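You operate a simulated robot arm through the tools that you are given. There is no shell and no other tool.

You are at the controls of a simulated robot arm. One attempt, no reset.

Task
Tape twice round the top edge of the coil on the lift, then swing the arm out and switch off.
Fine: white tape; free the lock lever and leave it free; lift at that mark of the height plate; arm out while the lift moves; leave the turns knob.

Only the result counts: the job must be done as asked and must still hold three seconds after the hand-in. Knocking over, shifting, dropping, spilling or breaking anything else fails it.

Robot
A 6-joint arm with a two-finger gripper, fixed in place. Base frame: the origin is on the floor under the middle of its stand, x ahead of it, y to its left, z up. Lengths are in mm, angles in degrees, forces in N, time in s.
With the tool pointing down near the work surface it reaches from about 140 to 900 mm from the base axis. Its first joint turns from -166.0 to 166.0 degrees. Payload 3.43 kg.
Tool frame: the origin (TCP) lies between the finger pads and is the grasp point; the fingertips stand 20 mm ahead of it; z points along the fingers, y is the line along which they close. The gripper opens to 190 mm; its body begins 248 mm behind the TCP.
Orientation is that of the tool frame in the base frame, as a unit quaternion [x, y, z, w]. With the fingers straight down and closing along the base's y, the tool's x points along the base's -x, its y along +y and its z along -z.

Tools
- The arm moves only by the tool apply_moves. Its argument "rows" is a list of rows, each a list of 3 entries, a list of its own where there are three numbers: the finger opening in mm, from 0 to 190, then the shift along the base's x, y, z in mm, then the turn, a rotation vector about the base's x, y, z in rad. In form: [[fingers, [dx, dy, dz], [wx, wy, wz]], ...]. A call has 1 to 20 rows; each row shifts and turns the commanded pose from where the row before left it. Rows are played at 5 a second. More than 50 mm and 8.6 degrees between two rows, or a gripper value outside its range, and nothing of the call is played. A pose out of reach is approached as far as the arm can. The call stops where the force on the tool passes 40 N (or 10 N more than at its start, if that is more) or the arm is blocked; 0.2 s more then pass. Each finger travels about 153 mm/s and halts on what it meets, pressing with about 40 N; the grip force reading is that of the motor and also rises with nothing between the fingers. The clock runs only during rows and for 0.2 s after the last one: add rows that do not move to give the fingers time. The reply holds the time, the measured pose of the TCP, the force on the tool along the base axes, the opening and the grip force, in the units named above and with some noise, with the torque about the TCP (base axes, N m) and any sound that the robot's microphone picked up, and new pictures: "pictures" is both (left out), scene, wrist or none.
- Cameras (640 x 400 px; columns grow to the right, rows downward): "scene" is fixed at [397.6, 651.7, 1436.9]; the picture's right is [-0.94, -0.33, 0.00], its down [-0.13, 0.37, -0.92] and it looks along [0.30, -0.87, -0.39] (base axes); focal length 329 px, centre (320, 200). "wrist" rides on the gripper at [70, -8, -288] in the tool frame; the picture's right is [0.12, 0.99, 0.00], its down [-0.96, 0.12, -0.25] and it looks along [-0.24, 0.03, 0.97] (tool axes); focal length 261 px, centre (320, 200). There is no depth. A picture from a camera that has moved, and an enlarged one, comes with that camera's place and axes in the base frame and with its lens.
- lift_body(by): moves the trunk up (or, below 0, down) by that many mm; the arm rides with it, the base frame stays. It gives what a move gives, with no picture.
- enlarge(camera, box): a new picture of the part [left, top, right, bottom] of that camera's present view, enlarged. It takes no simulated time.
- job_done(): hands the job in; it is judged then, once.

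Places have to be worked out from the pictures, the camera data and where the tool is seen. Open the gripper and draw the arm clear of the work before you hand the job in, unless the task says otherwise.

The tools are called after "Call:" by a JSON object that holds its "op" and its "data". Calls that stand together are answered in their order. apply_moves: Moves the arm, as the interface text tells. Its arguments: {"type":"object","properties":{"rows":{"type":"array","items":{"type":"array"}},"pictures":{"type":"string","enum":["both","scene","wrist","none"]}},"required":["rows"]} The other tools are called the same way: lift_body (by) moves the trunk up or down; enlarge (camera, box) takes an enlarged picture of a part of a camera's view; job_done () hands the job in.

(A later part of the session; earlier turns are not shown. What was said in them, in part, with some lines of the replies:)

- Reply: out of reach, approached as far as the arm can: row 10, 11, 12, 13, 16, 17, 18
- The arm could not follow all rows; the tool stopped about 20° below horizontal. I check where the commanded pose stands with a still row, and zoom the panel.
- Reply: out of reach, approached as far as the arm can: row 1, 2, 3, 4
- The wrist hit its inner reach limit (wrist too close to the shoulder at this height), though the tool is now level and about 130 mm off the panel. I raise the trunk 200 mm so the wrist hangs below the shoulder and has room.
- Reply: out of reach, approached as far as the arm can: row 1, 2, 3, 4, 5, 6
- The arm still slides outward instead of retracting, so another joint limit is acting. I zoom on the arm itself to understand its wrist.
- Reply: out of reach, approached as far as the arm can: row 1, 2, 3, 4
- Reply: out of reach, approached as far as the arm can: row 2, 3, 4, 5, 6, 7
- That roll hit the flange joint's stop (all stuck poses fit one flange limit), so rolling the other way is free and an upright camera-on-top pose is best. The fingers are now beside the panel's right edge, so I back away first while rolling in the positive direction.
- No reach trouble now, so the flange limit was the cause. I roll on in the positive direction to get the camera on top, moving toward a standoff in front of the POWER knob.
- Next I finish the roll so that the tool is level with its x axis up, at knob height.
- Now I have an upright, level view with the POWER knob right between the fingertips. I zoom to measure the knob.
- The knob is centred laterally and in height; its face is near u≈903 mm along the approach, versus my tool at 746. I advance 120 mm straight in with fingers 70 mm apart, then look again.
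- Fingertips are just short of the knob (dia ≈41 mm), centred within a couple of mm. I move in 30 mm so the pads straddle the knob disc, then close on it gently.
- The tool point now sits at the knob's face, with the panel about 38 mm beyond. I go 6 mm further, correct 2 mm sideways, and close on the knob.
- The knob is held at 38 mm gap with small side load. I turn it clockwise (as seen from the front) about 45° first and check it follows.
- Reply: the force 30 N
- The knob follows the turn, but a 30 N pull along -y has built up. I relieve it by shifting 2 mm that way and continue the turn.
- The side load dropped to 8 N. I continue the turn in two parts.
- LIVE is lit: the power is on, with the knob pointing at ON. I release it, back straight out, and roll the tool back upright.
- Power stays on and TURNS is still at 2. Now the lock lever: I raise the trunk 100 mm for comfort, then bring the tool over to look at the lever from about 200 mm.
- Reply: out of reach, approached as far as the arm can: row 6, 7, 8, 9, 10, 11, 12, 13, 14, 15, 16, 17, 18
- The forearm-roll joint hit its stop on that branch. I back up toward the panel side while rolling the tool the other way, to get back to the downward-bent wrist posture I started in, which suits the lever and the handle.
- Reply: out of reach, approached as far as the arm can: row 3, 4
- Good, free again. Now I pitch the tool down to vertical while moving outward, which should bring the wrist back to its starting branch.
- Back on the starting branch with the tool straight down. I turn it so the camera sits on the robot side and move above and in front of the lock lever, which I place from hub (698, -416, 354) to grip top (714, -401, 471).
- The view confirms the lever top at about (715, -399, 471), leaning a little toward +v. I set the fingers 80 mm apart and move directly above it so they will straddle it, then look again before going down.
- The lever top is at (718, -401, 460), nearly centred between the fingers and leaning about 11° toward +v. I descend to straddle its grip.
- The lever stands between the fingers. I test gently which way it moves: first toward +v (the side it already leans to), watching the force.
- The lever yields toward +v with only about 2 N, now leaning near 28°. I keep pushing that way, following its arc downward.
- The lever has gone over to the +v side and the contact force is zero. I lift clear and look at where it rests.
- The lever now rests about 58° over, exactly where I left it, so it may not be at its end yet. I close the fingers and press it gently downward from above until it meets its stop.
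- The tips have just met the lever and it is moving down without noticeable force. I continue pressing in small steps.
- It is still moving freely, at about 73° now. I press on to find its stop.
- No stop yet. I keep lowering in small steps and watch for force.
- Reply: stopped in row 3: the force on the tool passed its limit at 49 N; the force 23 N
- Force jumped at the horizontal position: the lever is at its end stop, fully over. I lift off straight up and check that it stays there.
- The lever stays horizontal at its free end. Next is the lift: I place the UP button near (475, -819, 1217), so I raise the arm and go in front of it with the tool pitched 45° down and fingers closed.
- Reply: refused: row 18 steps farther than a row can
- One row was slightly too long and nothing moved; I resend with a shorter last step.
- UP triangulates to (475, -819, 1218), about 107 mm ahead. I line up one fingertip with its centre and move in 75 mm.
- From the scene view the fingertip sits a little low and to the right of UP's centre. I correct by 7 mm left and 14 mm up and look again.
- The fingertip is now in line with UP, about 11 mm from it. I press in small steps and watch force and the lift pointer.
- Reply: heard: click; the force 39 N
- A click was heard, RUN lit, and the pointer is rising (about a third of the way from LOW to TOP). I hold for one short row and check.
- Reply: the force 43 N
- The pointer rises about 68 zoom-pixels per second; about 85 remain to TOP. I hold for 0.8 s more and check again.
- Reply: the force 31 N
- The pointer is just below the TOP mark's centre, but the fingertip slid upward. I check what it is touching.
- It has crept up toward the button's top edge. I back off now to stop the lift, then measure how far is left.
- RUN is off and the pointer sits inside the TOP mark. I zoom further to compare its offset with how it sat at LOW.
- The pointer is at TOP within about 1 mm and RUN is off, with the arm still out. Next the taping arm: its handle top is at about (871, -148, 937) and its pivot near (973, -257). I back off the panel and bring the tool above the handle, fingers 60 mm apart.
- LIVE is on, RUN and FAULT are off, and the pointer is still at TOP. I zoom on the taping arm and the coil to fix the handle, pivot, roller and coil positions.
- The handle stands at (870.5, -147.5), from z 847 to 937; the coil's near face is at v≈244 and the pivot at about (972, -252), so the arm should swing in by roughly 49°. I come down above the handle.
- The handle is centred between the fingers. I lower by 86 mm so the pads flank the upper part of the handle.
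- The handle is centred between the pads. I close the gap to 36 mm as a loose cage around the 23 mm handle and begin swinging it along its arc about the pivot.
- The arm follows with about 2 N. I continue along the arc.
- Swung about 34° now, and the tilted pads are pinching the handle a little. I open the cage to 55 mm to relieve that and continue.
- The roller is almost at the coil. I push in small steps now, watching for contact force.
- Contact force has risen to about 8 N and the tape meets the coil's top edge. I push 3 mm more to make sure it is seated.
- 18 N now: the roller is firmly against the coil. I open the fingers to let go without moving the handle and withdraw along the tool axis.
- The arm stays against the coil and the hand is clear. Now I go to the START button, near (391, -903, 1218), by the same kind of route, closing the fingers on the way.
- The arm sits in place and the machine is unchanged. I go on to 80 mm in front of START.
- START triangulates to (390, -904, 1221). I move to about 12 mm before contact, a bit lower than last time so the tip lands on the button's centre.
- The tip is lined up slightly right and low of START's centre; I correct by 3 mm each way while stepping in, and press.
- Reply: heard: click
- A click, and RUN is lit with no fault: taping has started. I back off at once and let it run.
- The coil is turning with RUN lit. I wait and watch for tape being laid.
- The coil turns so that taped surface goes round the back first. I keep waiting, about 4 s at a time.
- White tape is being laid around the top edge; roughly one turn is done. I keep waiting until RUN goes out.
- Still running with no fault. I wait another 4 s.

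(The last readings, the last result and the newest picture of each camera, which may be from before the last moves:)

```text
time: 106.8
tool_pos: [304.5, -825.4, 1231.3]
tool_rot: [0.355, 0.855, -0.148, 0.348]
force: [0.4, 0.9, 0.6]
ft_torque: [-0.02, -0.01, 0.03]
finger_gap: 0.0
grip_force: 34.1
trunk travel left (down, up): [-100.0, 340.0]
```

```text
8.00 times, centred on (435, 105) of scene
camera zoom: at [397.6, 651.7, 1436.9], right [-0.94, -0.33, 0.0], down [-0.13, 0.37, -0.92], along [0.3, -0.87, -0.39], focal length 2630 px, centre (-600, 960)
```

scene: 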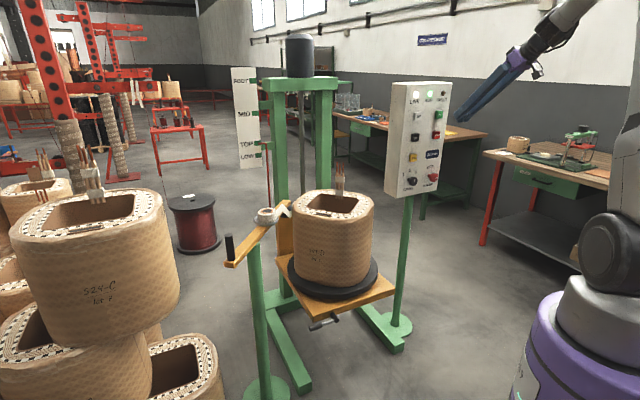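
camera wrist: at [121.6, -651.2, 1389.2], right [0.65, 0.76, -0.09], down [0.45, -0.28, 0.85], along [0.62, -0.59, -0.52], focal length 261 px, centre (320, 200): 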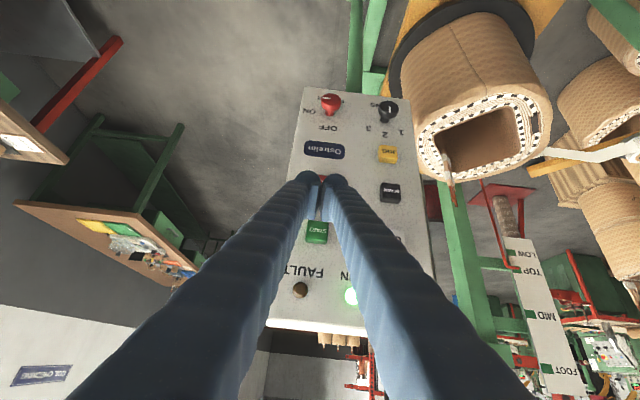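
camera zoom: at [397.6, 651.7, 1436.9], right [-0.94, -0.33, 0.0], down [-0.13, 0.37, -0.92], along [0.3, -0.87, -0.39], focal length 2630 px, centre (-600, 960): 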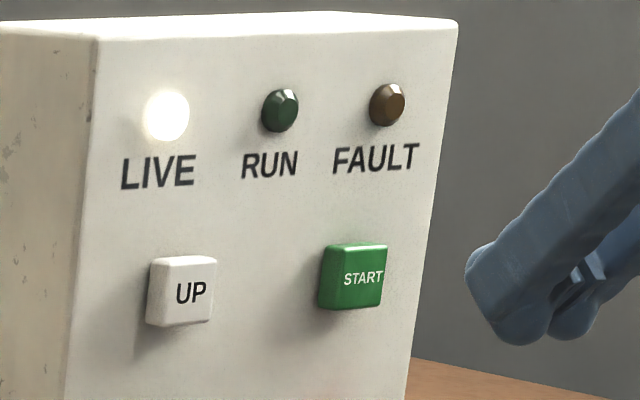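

RUN has gone out by itself after two turns, with the coil back at its starting angle and the white band round the top edge. Now I return to the handle, now at about (967, -103), to swing the arm out.

Call:
{"op": "apply_moves", "data": {"rows": [[0, [30, 34.7, -5.8], [0, 0, 0]], [0, [30, 34.7, -5.8], [0, 0, 0]], [0, [30, 34.7, -5.8], [0, 0, 0]], [0, [30, 34.7, -5.8], [0, 0, 0]], [0, [30, 34.7, -5.8], [0.0813, -0.0057, -0.0667]], [0, [30, 34.7, -5.8], [0.0813, -0.0057, -0.0667]], [0, [30, 34.7, -5.8], [0.0813, -0.0057, -0.0667]], [0, [30, 34.7, -5.8], [0.0813, -0.0057, -0.0667]], [0, [30, 34.7, -5.8], [0.0813, -0.0057, -0.0667]], [0, [30, 34.7, -5.8], [0.0813, -0.0057, -0.0667]], [0, [30, 34.7, -5.8], [0.0813, -0.0057, -0.0667]], [0, [30, 34.7, -5.8], [0.0813, -0.0057, -0.0667]], [0, [30, 34.7, -5.8], [0.0813, -0.0057, -0.0667]], [0, [30, 34.7, -5.8], [0.0813, -0.0057, -0.0667]], [30, [30, 34.7, -5.8], [0, 0, 0]], [60, [30, 34.7, -5.8], [0, 0, 0]], [90, [30, 34.7, -5.8], [0, 0, 0]], [90, [30, 34.7, -5.8], [0, 0, 0]]], "pictures": "none"}}

Call:
{"op": "apply_moves", "data": {"rows": [[90, [30, 34.7, -5.8], [0, 0, 0]], [90, [30, 34.7, -5.8], [0, 0, 0]], [90, [28, 34.7, -5.8], [0, 0, 0]], [90, [0, 0, -33], [0, 0, 0]], [90, [0, 0, -33], [0, 0, 0]], [90, [0, 0, 0], [0, 0, 0]]]}}

Call:
{"op": "enlarge", "data": {"camera": "wrist", "box": [230, 110, 410, 240]}}

Call:
{"op": "enlarge", "data": {"camera": "scene", "box": [195, 160, 345, 275]}}

```text
time: 110.6
tool_pos: [845.2, -203.5, 1125.9]
tool_rot: [0.719, 0.674, 0.103, 0.138]
force: [0.4, -0.9, 0.0]
ft_torque: [0.08, 0.03, 0.04]
finger_gap: 90.2
grip_force: 0.1
trunk travel left (down, up): [-100.0, 340.0]
```

```text
time: 112.0
tool_pos: [931.6, -98.5, 1044.8]
tool_rot: [0.718, 0.675, 0.104, 0.138]
force: [0.2, -0.9, 0.0]
ft_torque: [0.03, 0.04, -0.01]
finger_gap: 90.1
grip_force: 0.1
trunk travel left (down, up): [-100.0, 340.0]
camera wrist: at [832.6, -10.5, 1309.5], right [0.94, 0.07, 0.33], down [-0.04, -0.95, 0.31], along [0.33, -0.3, -0.89], focal length 261 px, centre (320, 200)
```

scene: 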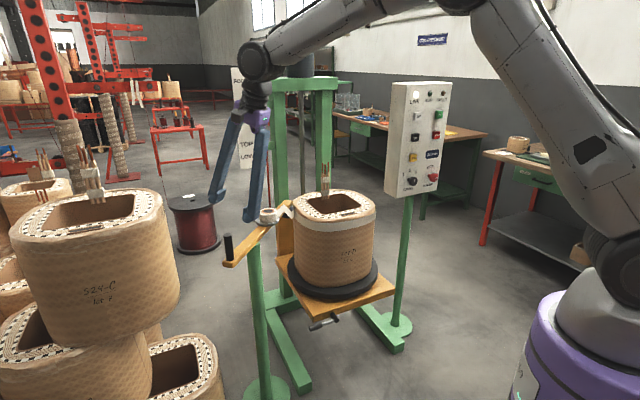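
wrist: 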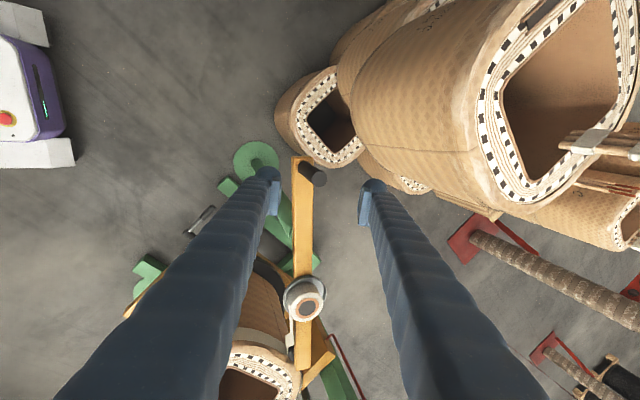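

```text
3.08 times, centred on (320, 175) of wrist
camera zoom: at [832.6, -10.5, 1309.5], right [0.94, 0.07, 0.33], down [-0.04, -0.95, 0.31], along [0.33, -0.3, -0.89], focal length 802 px, centre (320, 277)
```

zoom: 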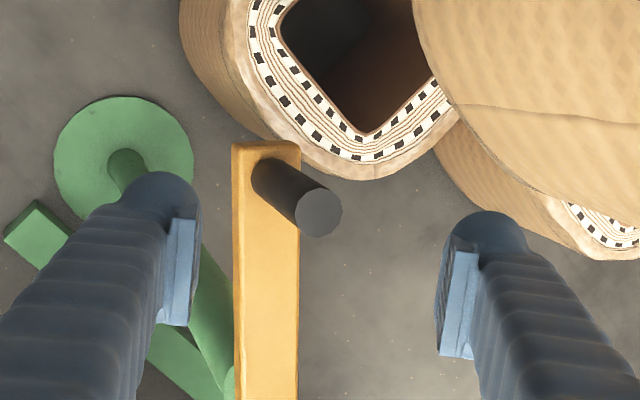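

```text
3.48 times, centred on (270, 218) of scene
camera zoom: at [397.6, 651.7, 1436.9], right [-0.94, -0.33, 0.0], down [-0.13, 0.37, -0.92], along [0.3, -0.87, -0.39], focal length 1144 px, centre (494, 139)
```

zoom: 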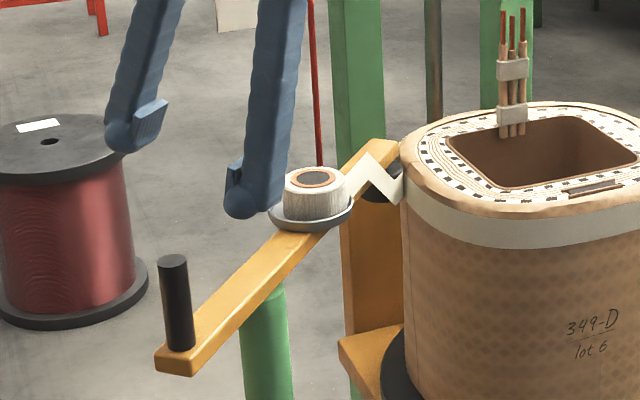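

The handle is at (968, -102.5) and well within the open fingers. I lower around it.

Call:
{"op": "apply_moves", "data": {"rows": [[90, [9, -1, -35], [0, 0, 0]], [90, [9, -1, -35], [0, 0, 0]], [90, [9, -1, -35], [0, 0, 0]], [90, [9, -1, -35], [0, 0, 0]], [90, [0, 0, 0], [0, 0, 0]]], "pictures": "none"}}

Call:
{"op": "enlarge", "data": {"camera": "wrist", "box": [230, 110, 410, 240]}}

Call:
{"op": "enlarge", "data": {"camera": "scene", "box": [195, 160, 345, 275]}}

```text
time: 113.2
tool_pos: [969.6, -100.1, 904.1]
tool_rot: [0.719, 0.674, 0.103, 0.139]
force: [0.2, -0.3, -0.6]
ft_torque: [-0.01, -0.01, 0.01]
finger_gap: 90.1
grip_force: 0.0
trunk travel left (down, up): [-100.0, 340.0]
```

```text
3.08 times, centred on (320, 175) of wrist
camera zoom: at [871.1, -11.5, 1169.1], right [0.94, 0.07, 0.33], down [-0.04, -0.95, 0.31], along [0.34, -0.3, -0.89], focal length 802 px, centre (320, 277)
```

zoom: 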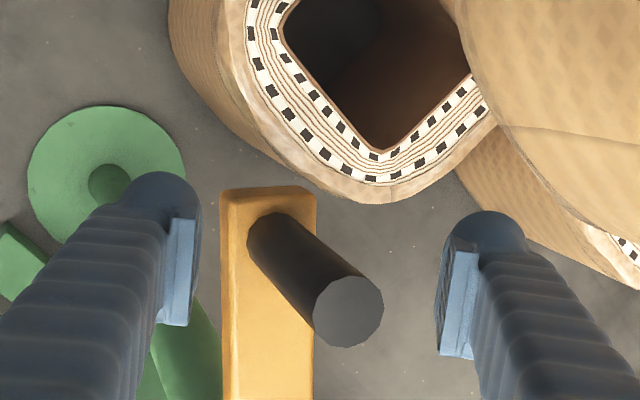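

```text
3.48 times, centred on (270, 218) of scene
camera zoom: at [397.6, 651.7, 1436.9], right [-0.94, -0.33, 0.0], down [-0.13, 0.37, -0.92], along [0.3, -0.87, -0.39], focal length 1144 px, centre (494, 139)
```

zoom: 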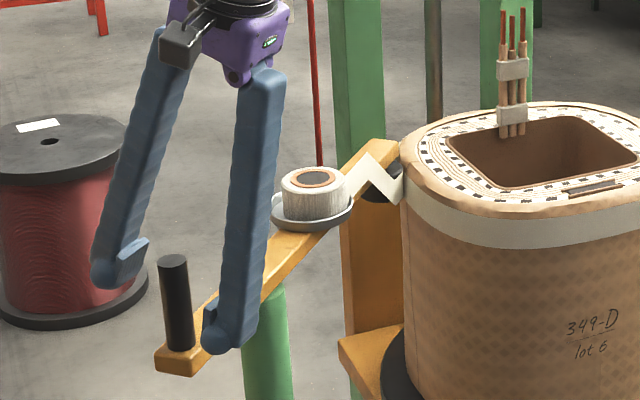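

The handle sits between the fingers. I narrow the gap to 55 mm and swing the arm back out along the same arc, first half.

Call:
{"op": "apply_moves", "data": {"rows": [[70, [0, 0, 0], [0, 0, 0]], [55, [0, 0, 0], [0, 0, 0]], [55, [-13.2, -2.4, 0], [-0.0284, 0.005, 0.0797]], [55, [-13, -3.5, 0], [-0.0284, 0.005, 0.0797]], [55, [-12.6, -4, 0], [-0.0284, 0.005, 0.0797]], [55, [-11.7, -4.4, 0], [-0.0284, 0.005, 0.0797]], [55, [-11.2, -5.4, 0], [-0.0284, 0.005, 0.0797]], [55, [0, 0, 0], [0, 0, 0]]]}}

Call:
{"op": "enlarge", "data": {"camera": "scene", "box": [195, 160, 345, 275]}}

Call:
{"op": "enlarge", "data": {"camera": "wrist", "box": [230, 110, 410, 240]}}

```text
time: 115.0
tool_pos: [903.2, -121.8, 902.5]
tool_rot: [0.56, 0.811, 0.072, 0.156]
force: [-3.1, -3.6, -0.1]
ft_torque: [-0.02, 0.01, 0.07]
finger_gap: 57.2
grip_force: 2.3
trunk travel left (down, up): [-100.0, 340.0]
camera wrist: at [778.8, -40.6, 1160.0], right [0.84, 0.47, 0.27], down [0.33, -0.84, 0.43], along [0.43, -0.28, -0.86], focal length 261 px, centre (320, 200)
```

scene: 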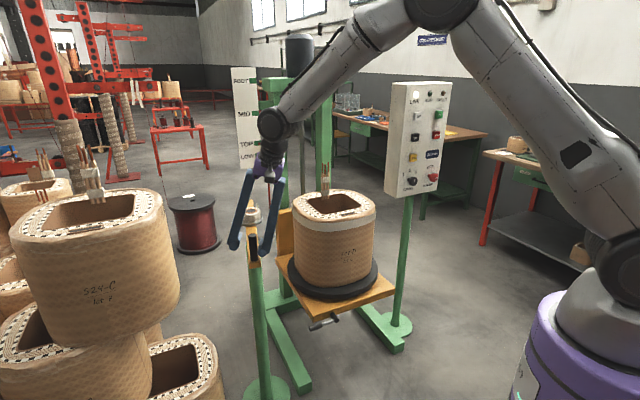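
wrist: 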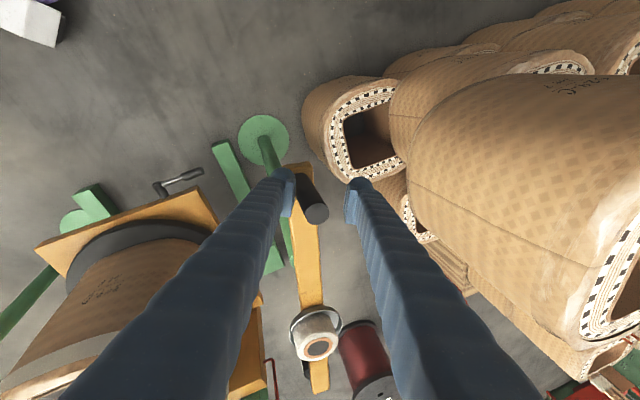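

```text
3.48 times, centred on (270, 218) of scene
camera zoom: at [397.6, 651.7, 1436.9], right [-0.94, -0.33, 0.0], down [-0.13, 0.37, -0.92], along [0.3, -0.87, -0.39], focal length 1144 px, centre (494, 139)
```

zoom: 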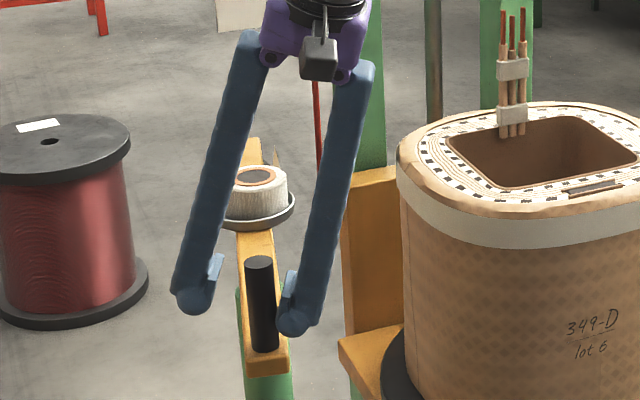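

```text
3.08 times, centred on (320, 175) of wrist
camera zoom: at [778.8, -40.6, 1160.0], right [0.84, 0.47, 0.27], down [0.33, -0.84, 0.43], along [0.43, -0.28, -0.86], focal length 802 px, centre (320, 277)
```

zoom: 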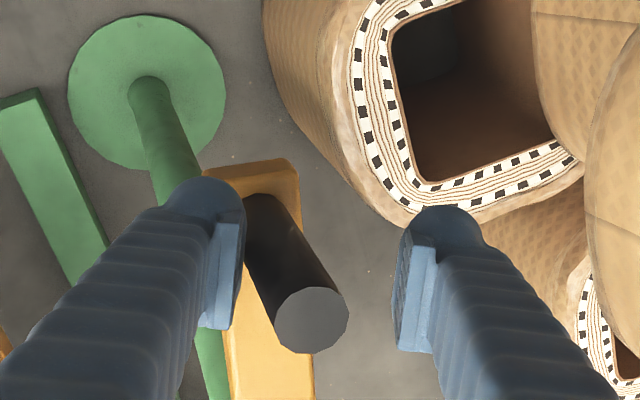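

The arm now swings out almost by itself, resting lightly against the trailing pad, with about 12° left to its original place. I follow it the rest of the way.

Call:
{"op": "apply_moves", "data": {"rows": [[55, [-9, -7, 0], [-0.0355, 0.0062, 0.0996]], [55, [-9, -7, 0], [-0.0355, 0.0062, 0.0996]], [55, [-9, -7, 0], [-0.0355, 0.0062, 0.0996]], [55, [-8, -7, 0], [-0.0355, 0.0062, 0.0996]], [55, [0, 0, 0], [0, 0, 0]]]}}

Call:
{"op": "enlarge", "data": {"camera": "scene", "box": [195, 160, 345, 275]}}

Call:
{"op": "enlarge", "data": {"camera": "wrist", "box": [230, 110, 410, 240]}}

```text
time: 116.2
tool_pos: [871.3, -148.4, 902.6]
tool_rot: [0.377, 0.91, 0.037, 0.168]
force: [0.1, 0.8, 0.1]
ft_torque: [0.0, -0.04, 0.03]
finger_gap: 55.0
grip_force: 0.1
trunk travel left (down, up): [-100.0, 340.0]
camera wrist: at [723.8, -87.4, 1153.3], right [0.59, 0.79, 0.16], down [0.63, -0.57, 0.52], along [0.51, -0.21, -0.84], focal length 261 px, centre (320, 200)
```

scene: 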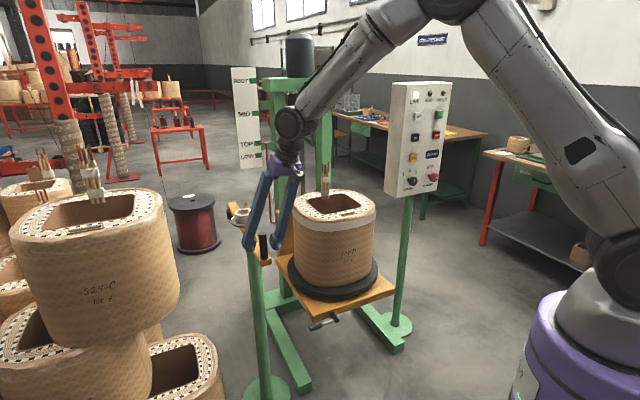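
wrist: 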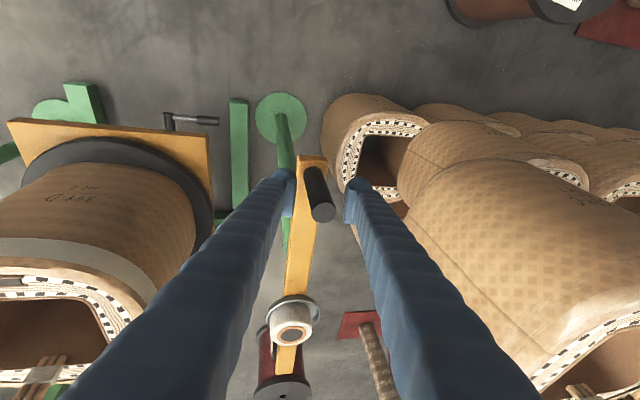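

```text
3.48 times, centred on (270, 218) of scene
camera zoom: at [397.6, 651.7, 1436.9], right [-0.94, -0.33, 0.0], down [-0.13, 0.37, -0.92], along [0.3, -0.87, -0.39], focal length 1144 px, centre (494, 139)
```

zoom: 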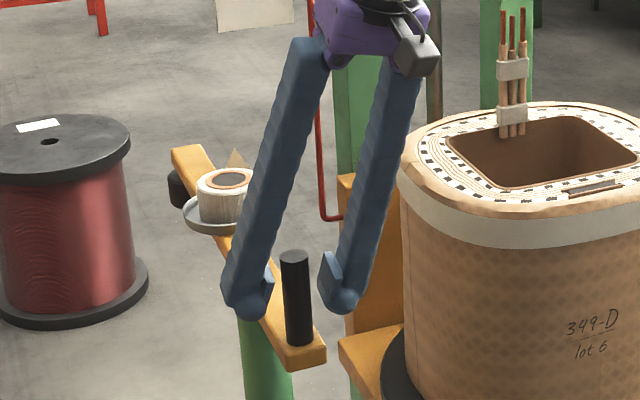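

```text
3.08 times, centred on (320, 175) of wrist
camera zoom: at [723.8, -87.4, 1153.3], right [0.59, 0.79, 0.16], down [0.63, -0.57, 0.52], along [0.51, -0.21, -0.84], focal length 802 px, centre (320, 277)
```

zoom: 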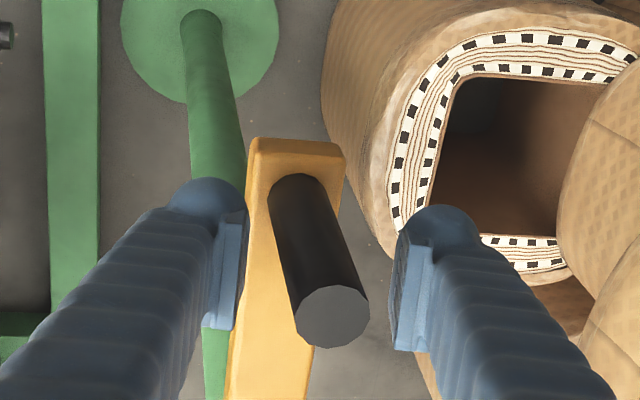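

The arm is back at its original out position and the hand exerts no force on it. I open, withdraw along the tool axis, and move away toward the panel side to switch off.

Call:
{"op": "apply_moves", "data": {"rows": [[70, [0, 0, 0], [0, 0, 0]], [80, [0, 0, 0], [0, 0, 0]], [80, [-13.4, 2.4, 37.6], [0, 0, 0]], [80, [-13.4, 2.4, 37.6], [0, 0, 0]], [80, [-13.4, 2.4, 37.6], [0, 0, 0]], [80, [-29.2, -35.5, 2.6], [0.0152, 0.086, 0]], [80, [-29.2, -35.5, 2.6], [0.0152, 0.086, 0]], [80, [-29.2, -35.5, 2.6], [0.0152, 0.086, 0]], [80, [-29.2, -35.5, 2.6], [0.0152, 0.086, 0]]]}}

Call:
{"op": "enlarge", "data": {"camera": "scene", "box": [215, 135, 385, 280]}}

```text
time: 118.2
tool_pos: [712.5, -284.6, 1025.3]
tool_rot: [0.382, 0.924, 0.0, -0.001]
force: [0.0, 0.6, -0.5]
ft_torque: [-0.08, 0.03, -0.02]
finger_gap: 79.9
grip_force: 0.1
trunk travel left (down, up): [-100.0, 340.0]
camera wrist: at [657.9, -240.0, 1313.1], right [0.62, 0.79, 0.0], down [0.76, -0.6, 0.24], along [0.19, -0.15, -0.97], focal length 261 px, centre (320, 200)
```

scene: 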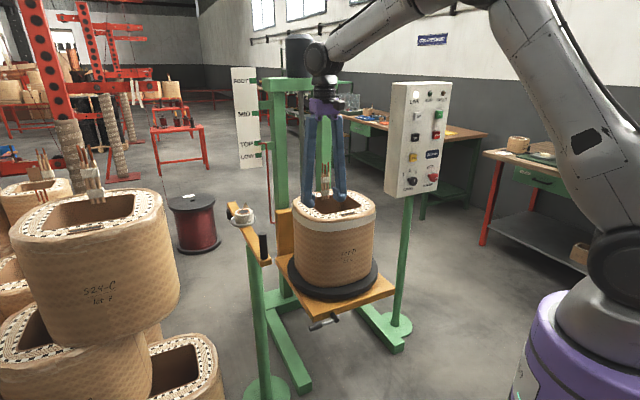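
wrist: 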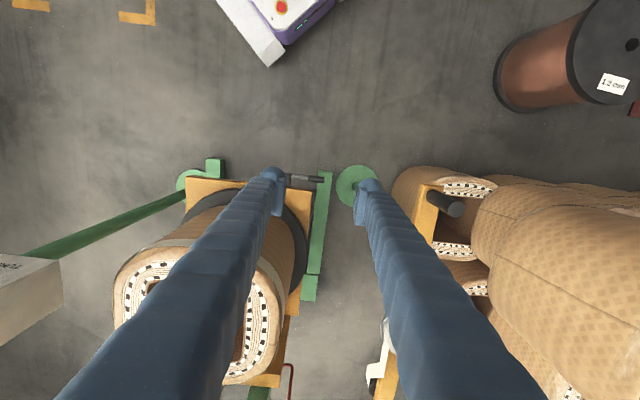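

```text
2.76 times, centred on (300, 208) of scene
camera zoom: at [397.6, 651.7, 1436.9], right [-0.94, -0.33, 0.0], down [-0.13, 0.37, -0.92], along [0.3, -0.87, -0.39], focal length 907 px, centre (375, 179)
```

zoom: 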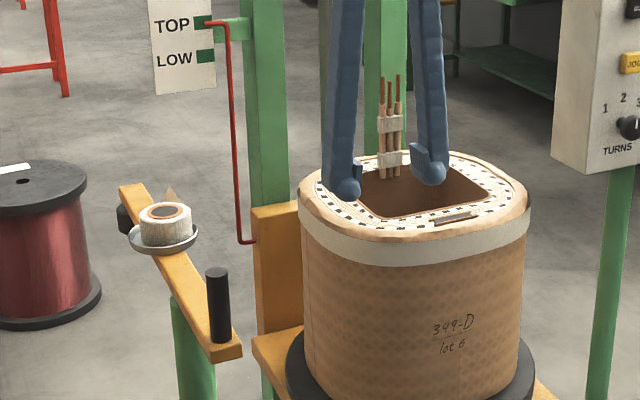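

The arm stays out, the pointer stays at TOP, and the tape band is on the coil. I now reverse the earlier wrist path: tool down at (451, -602, 998) turned by -105°, then pitched up toward the panel.

Call:
{"op": "apply_moves", "data": {"rows": [[80, [-18.7, -22.7, -1.9], [0, 0, -0.1315]], [80, [-18.7, -22.7, -1.9], [0, 0, -0.1315]], [80, [-18.7, -22.7, -1.9], [0, 0, -0.1315]], [80, [-18.7, -22.7, -1.9], [0, 0, -0.1315]], [80, [-18.7, -22.7, -1.9], [0, 0, -0.1315]], [80, [-18.7, -22.7, -1.9], [0, 0, -0.1315]], [80, [-18.7, -22.7, -1.9], [0, 0, -0.1315]], [80, [-18.7, -22.7, -1.9], [0, 0, -0.1315]], [80, [-18.7, -22.7, -1.9], [0, 0, -0.1315]], [80, [-18.7, -22.7, -1.9], [0, 0, -0.1315]], [70, [-18.7, -22.7, -1.9], [0, 0, -0.1315]], [70, [-18.7, -22.7, -1.9], [0, 0, -0.1315]], [70, [-18.7, -22.7, -1.9], [0, 0, -0.1315]], [70, [-18.7, -22.7, -1.9], [0, 0, -0.1315]], [70, [0, 0, 0], [0, 0, 0]]], "pictures": "none"}}

Call:
{"op": "apply_moves", "data": {"rows": [[70, [-18.3, -13, -11.7], [-0.0757, -0.0757, 0]], [70, [-18.3, -13, -11.7], [-0.0757, -0.0757, 0]], [70, [-18.3, -13, -11.7], [-0.0757, -0.0757, 0]], [70, [-18.3, -13, -11.7], [-0.0757, -0.0757, 0]], [70, [-18.3, -13, -11.7], [-0.0757, -0.0757, 0]], [70, [-18.3, -13, -11.7], [-0.0757, -0.0757, 0]], [70, [-18.3, -13, -11.7], [-0.0757, -0.0757, 0]], [70, [-18.3, -13, -11.7], [-0.0757, -0.0757, 0]], [70, [-18.3, -13, -11.7], [-0.0757, -0.0757, 0]], [70, [0, 0, 0], [0, 0, 0]]], "pictures": "scene"}}

```text
time: 121.4
tool_pos: [452.4, -601.6, 1000.2]
tool_rot: [0.967, 0.255, 0.0, 0.0]
force: [-0.1, 0.1, -0.1]
ft_torque: [0.12, -0.09, 0.0]
finger_gap: 69.9
grip_force: 0.1
trunk travel left (down, up): [-100.0, 340.0]
```

```text
time: 123.6
tool_pos: [285.4, -721.8, 895.3]
tool_rot: [0.857, 0.225, 0.234, 0.4]
force: [-0.5, -0.7, -0.5]
ft_torque: [0.04, -0.11, 0.16]
finger_gap: 70.1
grip_force: 0.1
trunk travel left (down, up): [-100.0, 340.0]
```

scene: 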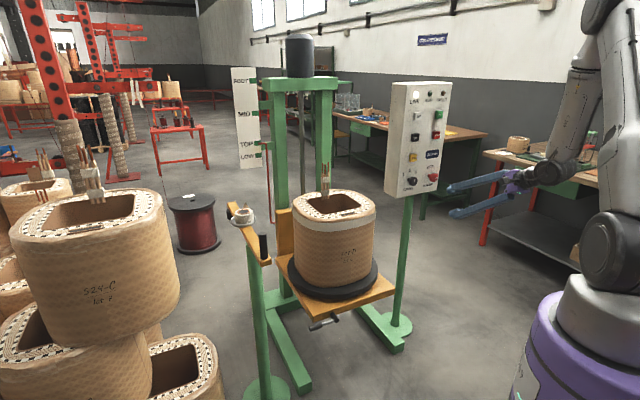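

The wrist path reversed cleanly. I roll and level the tool to the upright camera-on-top pose about 150 mm in front of the POWER knob.

Call:
{"op": "apply_moves", "data": {"rows": [[70, [-1.3, -5.6, 3.9], [0.0475, -0.1141, -0.0358]], [70, [-1.3, -5.6, 3.9], [0.0475, -0.1141, -0.0358]], [70, [-1.3, -5.6, 3.9], [0.0475, -0.1141, -0.0358]], [70, [-1.3, -5.6, 3.9], [0.0475, -0.1141, -0.0358]], [70, [-1.3, -5.6, 3.9], [0.0475, -0.1141, -0.0358]], [70, [-1.3, -5.6, 3.9], [0.0475, -0.1141, -0.0358]], [70, [-1.3, -5.6, 3.9], [0.0475, -0.1141, -0.0358]], [70, [-1.3, -5.6, 3.9], [0.0475, -0.1141, -0.0358]], [70, [-1.3, -5.6, 3.9], [0.0475, -0.1141, -0.0358]], [70, [-1.3, -5.6, 3.9], [0.0475, -0.1141, -0.0358]], [70, [-1.3, -5.6, 3.9], [0.0475, -0.1141, -0.0358]], [70, [0, 0, 0], [0, 0, 0]]]}}

Call:
{"op": "enlarge", "data": {"camera": "wrist", "box": [220, 130, 380, 230]}}

```text
time: 126.2
tool_pos: [272.1, -782.2, 937.6]
tool_rot: [0.652, -0.27, 0.654, 0.271]
force: [-0.6, 0.2, -0.1]
ft_torque: [-0.02, 0.0, -0.01]
finger_gap: 69.7
grip_force: 0.1
trunk travel left (down, up): [-100.0, 340.0]
camera wrist: at [75.7, -571.0, 1009.1], right [-0.7, -0.7, 0.12], down [-0.26, 0.09, -0.96], along [0.66, -0.71, -0.24], focal length 261 px, centre (320, 200)
```

scene: 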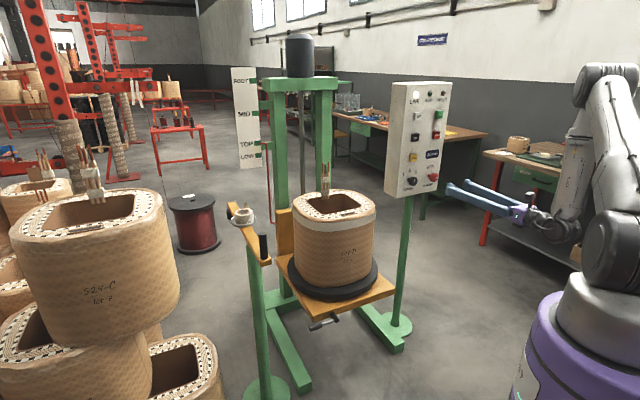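
wrist: 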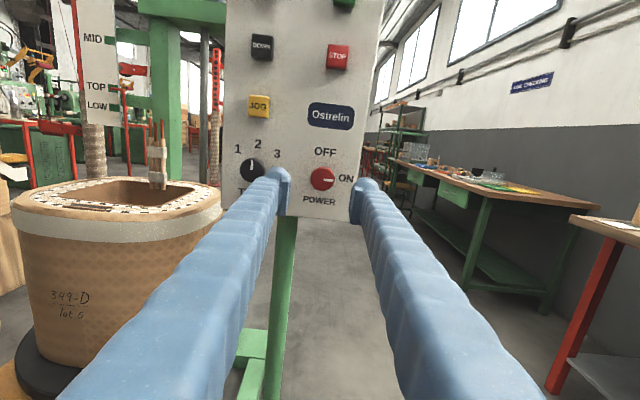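

```text
4.00 times, centred on (300, 180) of wrist
camera zoom: at [75.7, -571.0, 1009.1], right [-0.7, -0.7, 0.12], down [-0.26, 0.09, -0.96], along [0.66, -0.71, -0.24], focal length 1043 px, centre (400, 280)
```

zoom: 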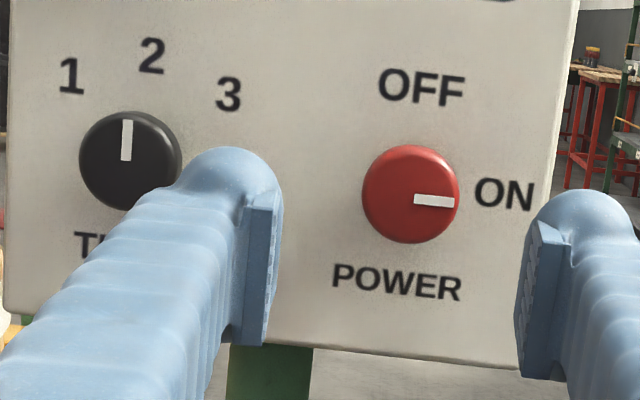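

The view matches the earlier one: TURNS at 2, POWER at ON. I advance to the same grasp point as before, (379, -897, 937).

Call:
{"op": "apply_moves", "data": {"rows": [[70, [-4, -4, 0], [0, 0, 0]], [70, [28, -28, 0], [0, 0, 0]], [70, [28, -28, 0], [0, 0, 0]], [70, [28, -28, 0], [0, 0, 0]], [70, [13, -13, 0], [0, 0, 0]], [70, [0, 0, 0], [0, 0, 0]]], "pictures": "none"}}

Call:
{"op": "enlarge", "data": {"camera": "wrist", "box": [220, 130, 420, 255]}}

Call:
{"op": "enlarge", "data": {"camera": "scene", "box": [395, 160, 475, 210]}}

```text
time: 127.6
tool_pos: [366.9, -882.9, 937.8]
tool_rot: [0.653, -0.27, 0.654, 0.272]
force: [-0.4, -0.5, -0.7]
ft_torque: [0.02, 0.0, 0.02]
finger_gap: 69.6
grip_force: 0.0
trunk travel left (down, up): [-100.0, 340.0]
```

```text
3.20 times, centred on (320, 192) of wrist
camera zoom: at [169.1, -672.5, 1009.3], right [-0.7, -0.7, 0.12], down [-0.26, 0.09, -0.96], along [0.66, -0.71, -0.24], focal length 834 px, centre (320, 224)
```

zoom: 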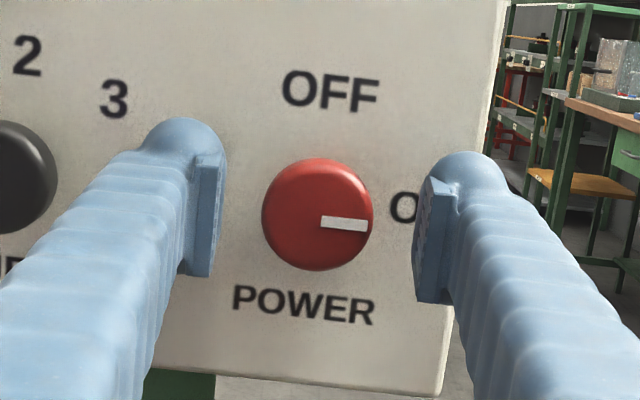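

```text
8.00 times, centred on (435, 185) of scene
camera zoom: at [397.6, 651.7, 1436.9], right [-0.94, -0.33, 0.0], down [-0.13, 0.37, -0.92], along [0.3, -0.87, -0.39], focal length 2630 px, centre (-600, 320)
```

zoom: 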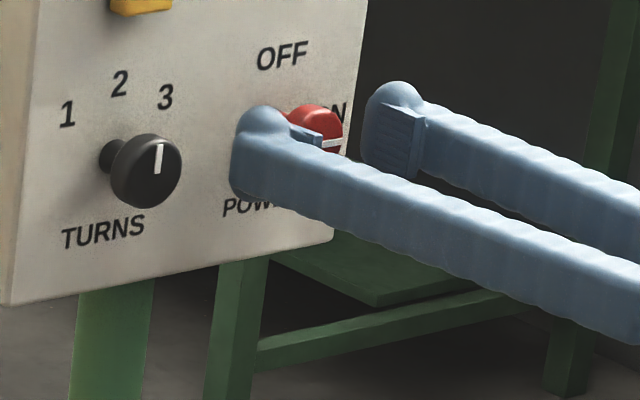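

The knob is centred. I go the last 18 mm and close on it.

Call:
{"op": "apply_moves", "data": {"rows": [[70, [6.5, -6.5, -0.5], [0, 0, 0]], [70, [6.5, -6.5, -0.5], [0, 0, 0]], [55, [0, 0, 0], [0, 0, 0]], [46, [0, 0, 0], [0, 0, 0]], [40, [0, 0, 0], [0, 0, 0]], [36, [0, 0, 0], [0, 0, 0]], [36, [0, 0, 0], [0, 0, 0]]], "pictures": "none"}}

Call:
{"op": "enlarge", "data": {"camera": "wrist", "box": [220, 130, 420, 255]}}

```text
time: 129.2
tool_pos: [381.0, -895.7, 937.2]
tool_rot: [0.653, -0.269, 0.654, 0.273]
force: [-1.2, -2.1, -0.5]
ft_torque: [-0.02, 0.02, -0.01]
finger_gap: 39.2
grip_force: 44.6
trunk travel left (down, up): [-100.0, 340.0]
```

```text
3.20 times, centred on (320, 192) of wrist
camera zoom: at [182.5, -684.9, 1007.9], right [-0.7, -0.7, 0.12], down [-0.26, 0.09, -0.96], along [0.66, -0.71, -0.24], focal length 834 px, centre (320, 224)
```

zoom: 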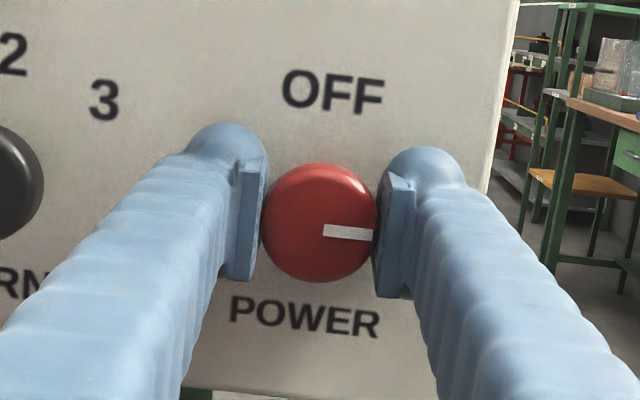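

Gripped with almost no side load. I turn it counter-clockwise, a third of the way first.

Call:
{"op": "apply_moves", "data": {"rows": [[36, [0, 0, 0], [-0.0926, 0.0926, 0]], [36, [0, 0, 0], [-0.0926, 0.0926, 0]], [36, [0, 0, 0], [-0.0926, 0.0926, 0]], [36, [0, 0, 0], [-0.0926, 0.0926, 0]], [36, [0, 0, 0], [0, 0, 0]]], "pictures": "none"}}

```text
time: 130.4
tool_pos: [380.4, -894.2, 936.7]
tool_rot: [0.701, -0.089, 0.561, 0.431]
force: [9.1, -3.6, 1.7]
ft_torque: [-0.05, -0.02, 0.07]
finger_gap: 39.1
grip_force: 44.4
trunk travel left (down, up): [-100.0, 340.0]
```

Only about 10 N of side load. I continue the turn.

Call:
{"op": "apply_moves", "data": {"rows": [[36, [0.3, -0.1, 0], [-0.0926, 0.0926, 0]], [36, [0.3, -0.1, 0], [-0.0926, 0.0926, 0]], [36, [0, 0, 0], [-0.0926, 0.0926, 0]], [36, [0, 0, 0], [-0.0926, 0.0926, 0]], [36, [0, 0, 0], [0, 0, 0]]], "pictures": "none"}}

Call:
{"op": "enlarge", "data": {"camera": "wrist", "box": [220, 130, 420, 255]}}

```text
time: 131.6
tool_pos: [381.2, -895.2, 935.7]
tool_rot: [0.701, 0.094, 0.43, 0.561]
force: [7.2, 9.9, -7.4]
ft_torque: [0.02, 0.02, 0.05]
finger_gap: 38.6
grip_force: 45.0
trunk travel left (down, up): [-100.0, 340.0]
```

```text
3.20 times, centred on (320, 192) of wrist
camera zoom: at [223.7, -644.5, 964.9], right [-0.27, -0.28, 0.92], down [-0.81, -0.46, -0.38], along [0.53, -0.84, -0.1], focal length 834 px, centre (320, 224)
```

zoom: 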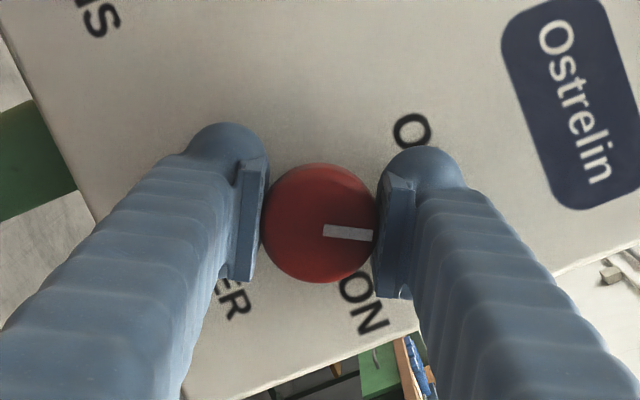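

The knob follows. I finish the quarter turn.

Call:
{"op": "apply_moves", "data": {"rows": [[36, [0.2, 0.3, -0.2], [-0.0926, 0.0926, 0]], [36, [0.2, 0.3, -0.2], [-0.0926, 0.0926, 0]], [36, [0, 0, 0], [-0.0926, 0.0926, 0]], [36, [0, 0, 0], [-0.0926, 0.0926, 0]], [36, [0, 0, 0], [0, 0, 0]]]}}

Call:
{"op": "enlarge", "data": {"camera": "wrist", "box": [220, 130, 420, 255]}}

Call:
{"op": "enlarge", "data": {"camera": "scene", "box": [380, 75, 480, 210]}}

```text
time: 132.8
tool_pos: [381.0, -895.2, 935.4]
tool_rot: [0.654, 0.273, 0.268, 0.653]
force: [11.1, 4.2, -21.0]
ft_torque: [0.23, -0.19, -0.13]
finger_gap: 38.5
grip_force: 44.8
trunk travel left (down, up): [-100.0, 340.0]
camera wrist: at [227.7, -640.8, 928.2], right [0.09, 0.08, 0.99], down [-0.85, -0.51, 0.12], along [0.51, -0.86, 0.03], focal length 261 px, centre (320, 200)
```

scene: 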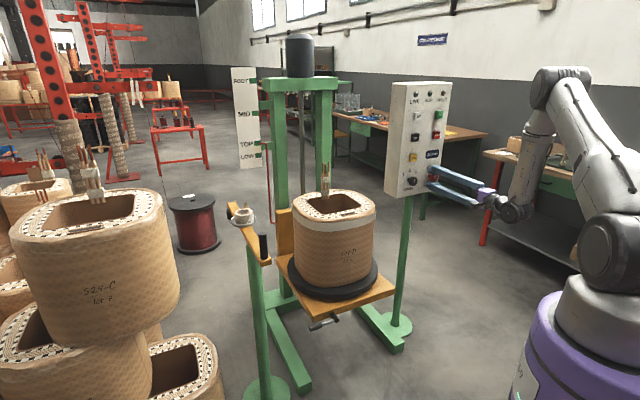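
wrist: 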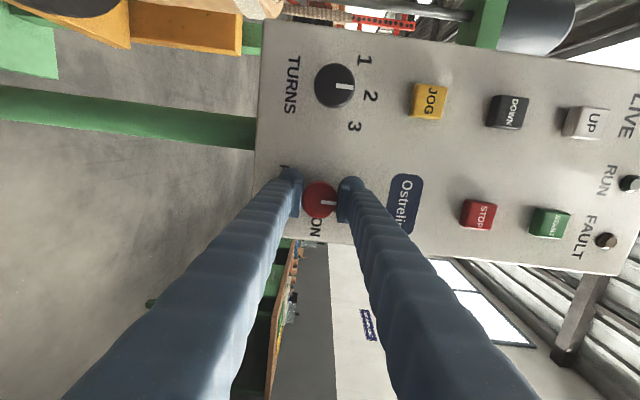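

```text
3.20 times, centred on (320, 192) of wrist
camera zoom: at [227.7, -640.8, 928.2], right [0.09, 0.08, 0.99], down [-0.85, -0.51, 0.12], along [0.51, -0.86, 0.03], focal length 834 px, centre (320, 224)
```

zoom: 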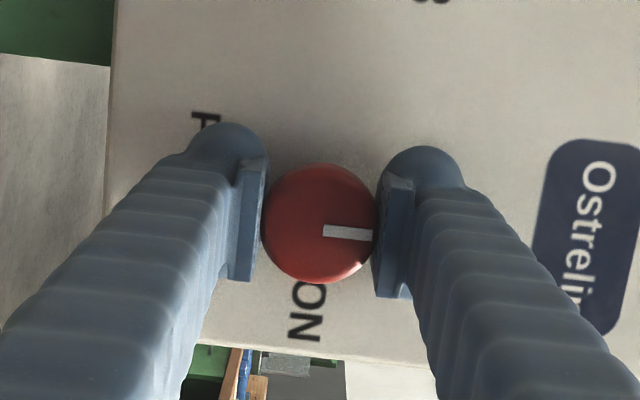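

```text
2.96 times, centred on (430, 142) of scene
camera zoom: at [397.6, 651.7, 1436.9], right [-0.94, -0.33, 0.0], down [-0.13, 0.37, -0.92], along [0.3, -0.87, -0.39], focal length 974 px, centre (-6, 370)
```

zoom: 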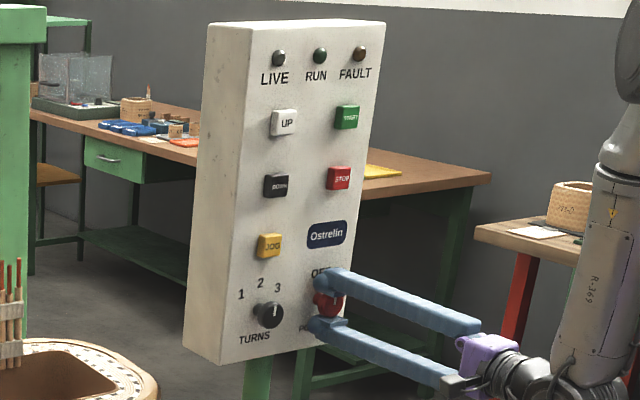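

LIVE is out: power is off, and TURNS still reads 2. I release the knob and back straight out.

Call:
{"op": "apply_moves", "data": {"rows": [[50, [0, 0, 0], [0, 0, 0]], [70, [0, 0, 0], [0, 0, 0]], [70, [0, 0, 0], [0, 0, 0]], [70, [-14, 14, 0], [0, 0, 0]], [70, [-28, 28, 0], [0, 0, 0]], [70, [-28, 28, 0], [0, 0, 0]], [70, [-28, 28, 0], [0, 0, 0]], [70, [-20, 20, 0], [0, 0, 0]], [110, [0, 0, 0], [0, 0, 0]], [150, [0, 0, 0], [0, 0, 0]], [190, [0, 0, 0], [0, 0, 0]], [190, [0, 0, 0], [0, 0, 0]]]}}

Call:
{"op": "enlarge", "data": {"camera": "scene", "box": [380, 75, 480, 210]}}

Call:
{"op": "enlarge", "data": {"camera": "scene", "box": [215, 135, 400, 340]}}

Call:
{"op": "enlarge", "data": {"camera": "scene", "box": [245, 135, 285, 165]}}

```text
time: 135.4
tool_pos: [262.7, -777.6, 935.6]
tool_rot: [0.653, 0.272, 0.27, 0.653]
force: [-0.9, 0.0, -0.7]
ft_torque: [-0.03, -0.03, 0.02]
finger_gap: 189.9
grip_force: 0.0
trunk travel left (down, up): [-100.0, 340.0]
camera wrist: at [109.1, -523.2, 929.6], right [0.09, 0.09, 0.99], down [-0.85, -0.51, 0.12], along [0.51, -0.86, 0.03], focal length 261 px, centre (320, 200)
```

scene: 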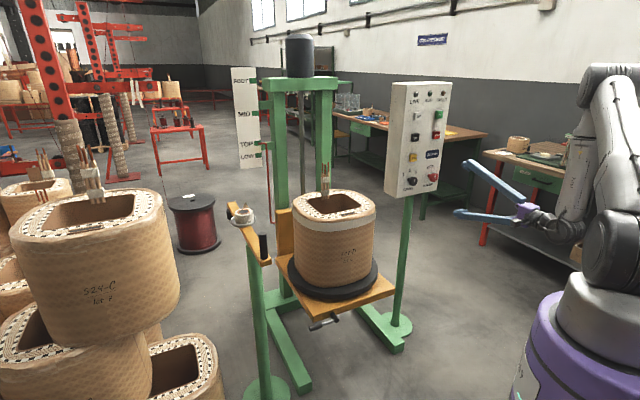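
wrist: 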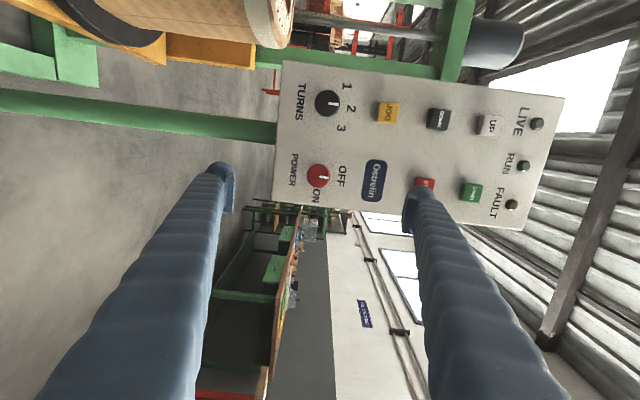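

```text
2.96 times, centred on (430, 142) of scene
camera zoom: at [397.6, 651.7, 1436.9], right [-0.94, -0.33, 0.0], down [-0.13, 0.37, -0.92], along [0.3, -0.87, -0.39], focal length 974 px, centre (-6, 370)
```

zoom: 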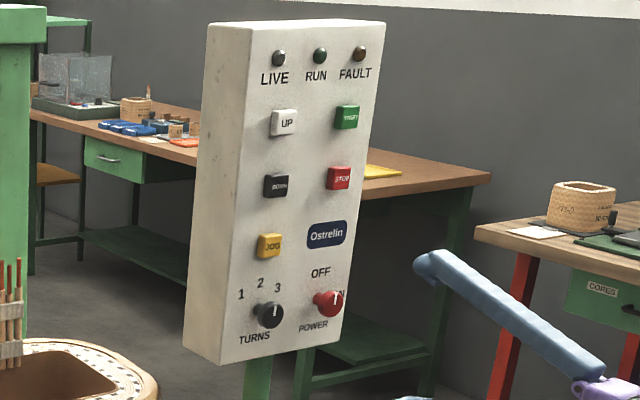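

```text
1.95 times, centred on (308, 238) of scene
camera zoom: at [397.6, 651.7, 1436.9], right [-0.94, -0.33, 0.0], down [-0.13, 0.37, -0.92], along [0.3, -0.87, -0.39], focal length 642 px, centre (344, 127)
```

zoom: 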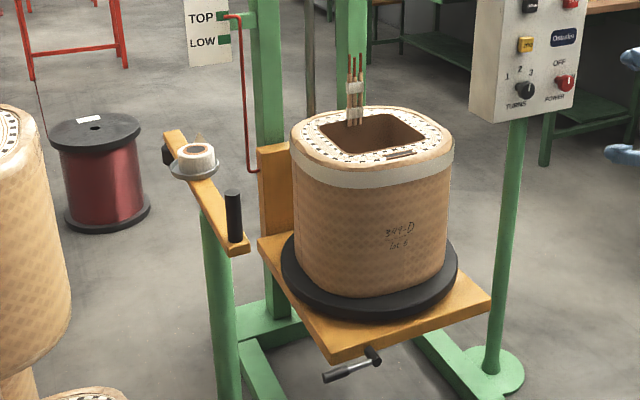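

```text
13.33 times, centred on (265, 150) of scene
camera zoom: at [397.6, 651.7, 1436.9], right [-0.94, -0.33, 0.0], down [-0.13, 0.37, -0.92], along [0.3, -0.87, -0.39], focal length 4384 px, centre (1053, 867)
```

zoom: 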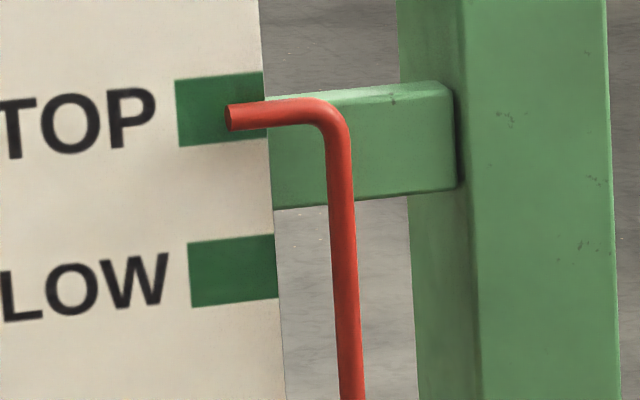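

Everything looks right: LIVE out, POWER at OFF, TURNS at 2, pointer at TOP, lever over, arm out, gripper open. I compare the arm's place with the first picture and check the tape band and knob once more.

Call:
{"op": "enlarge", "data": {"camera": "scene", "box": [215, 185, 295, 275]}}

Call:
{"op": "enlarge", "data": {"camera": "scene", "box": [280, 170, 390, 260]}}

Call:
{"op": "enlarge", "data": {"camera": "scene", "box": [400, 165, 445, 195]}}

Call:
{"op": "enlarge", "data": {"camera": "scene", "box": [0, 140, 240, 400]}}

```text
4.44 times, centred on (255, 230) of scene
camera zoom: at [397.6, 651.7, 1436.9], right [-0.94, -0.33, 0.0], down [-0.13, 0.37, -0.92], along [0.3, -0.87, -0.39], focal length 1461 px, centre (609, 67)
```

zoom: 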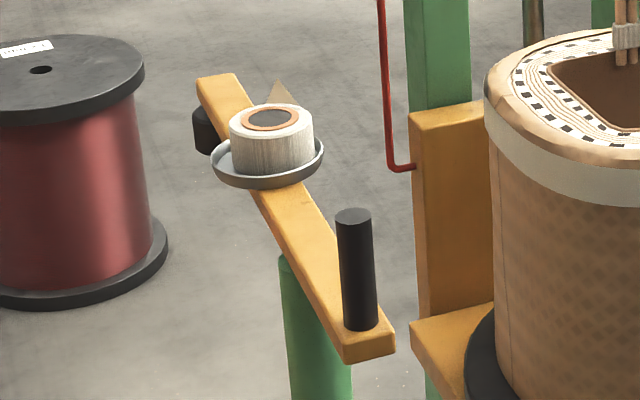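

```text
4.44 times, centred on (335, 215) of scene
camera zoom: at [397.6, 651.7, 1436.9], right [-0.94, -0.33, 0.0], down [-0.13, 0.37, -0.92], along [0.3, -0.87, -0.39], focal length 1461 px, centre (253, 133)
```

zoom: 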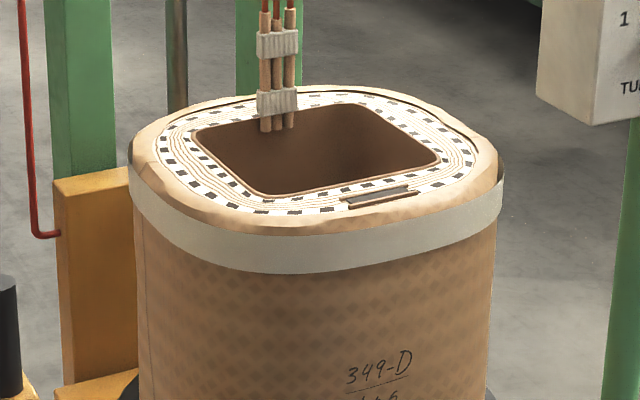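

```text
13.33 times, centred on (422, 180) of scene
camera zoom: at [397.6, 651.7, 1436.9], right [-0.94, -0.33, 0.0], down [-0.13, 0.37, -0.92], along [0.3, -0.87, -0.39], focal length 4384 px, centre (-1047, 467)
```

zoom: 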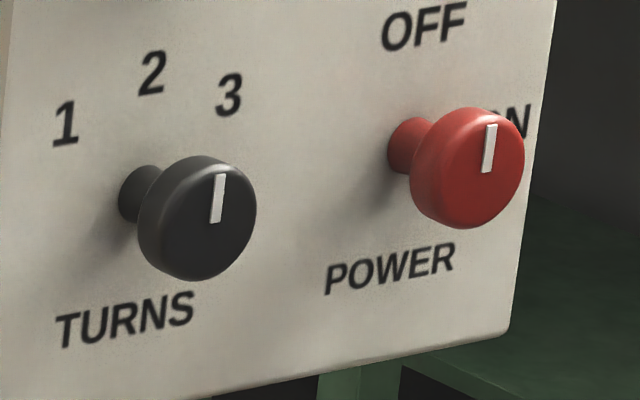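

```text
1.54 times, centred on (120, 270) of scene
camera zoom: at [397.6, 651.7, 1436.9], right [-0.94, -0.33, 0.0], down [-0.13, 0.37, -0.92], along [0.3, -0.87, -0.39], focal length 506 px, centre (628, 92)
```

zoom: 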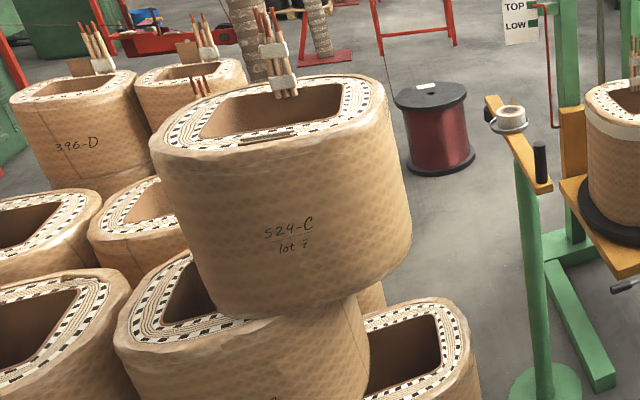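

The arm is exactly at its original out position, the two-turn white band is in place, and nothing else has moved. I draw back a little further before handing in.

Call:
{"op": "apply_moves", "data": {"rows": [[190, [-20, 20, 0], [0, 0, 0]], [190, [-20, 20, 0], [0, 0, 0]], [190, [0, 0, 0], [0, 0, 0]], [190, [0, 0, 0], [0, 0, 0]]], "pictures": "scene"}}

```text
time: 136.4
tool_pos: [222.6, -735.8, 937.4]
tool_rot: [0.653, 0.273, 0.27, 0.653]
force: [0.3, 0.2, 0.0]
ft_torque: [0.02, 0.04, -0.01]
finger_gap: 190.0
grip_force: 0.2
trunk travel left (down, up): [-100.0, 340.0]
```

scene: 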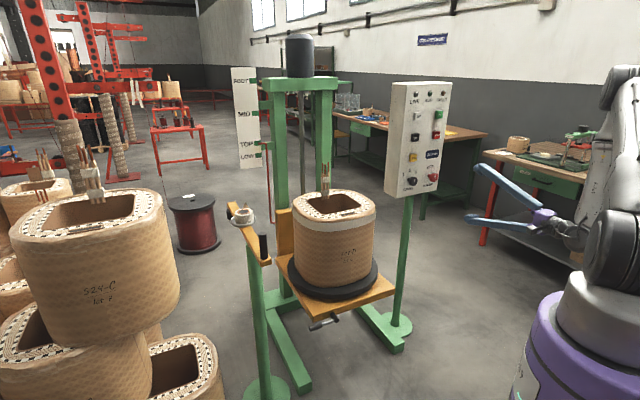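

The gripper is open and well clear, and the machine is off and at rest as asked. I hand the job in.

Call:
{"op": "job_done", "data": {}}

```text
The job is handed in.
```

The job is done and handed in. The coil has two turns of white tape round its top edge, the taping arm is swung out, and the power is off. The hand-in reply gave no verdict, so this rests on the last pictures I took.

- **Taping:** I pressed START once with TURNS at 2. The machine stopped by itself after two turns, and FAULT never lit.
- **Lock lever:** I turned it from upright to horizontal until it met its end stop, and it is still there. Nothing on it is labelled, so I took that end as the free position. The push on the stop briefly reached 49 N.
- **Lift:** It went up from LOW and stopped with the pointer inside the TOP mark, about 1 mm below where it would sit if it matched the LOW alignment. The taping arm was out the whole time it moved.
- **Taping arm:** It is back at the place where it started.
- **Panel:** POWER is at OFF with LIVE out, and I did not touch the TURNS knob; it still reads 2.

The gripper is open and clear of the work, and I saw nothing else knocked over or shifted.
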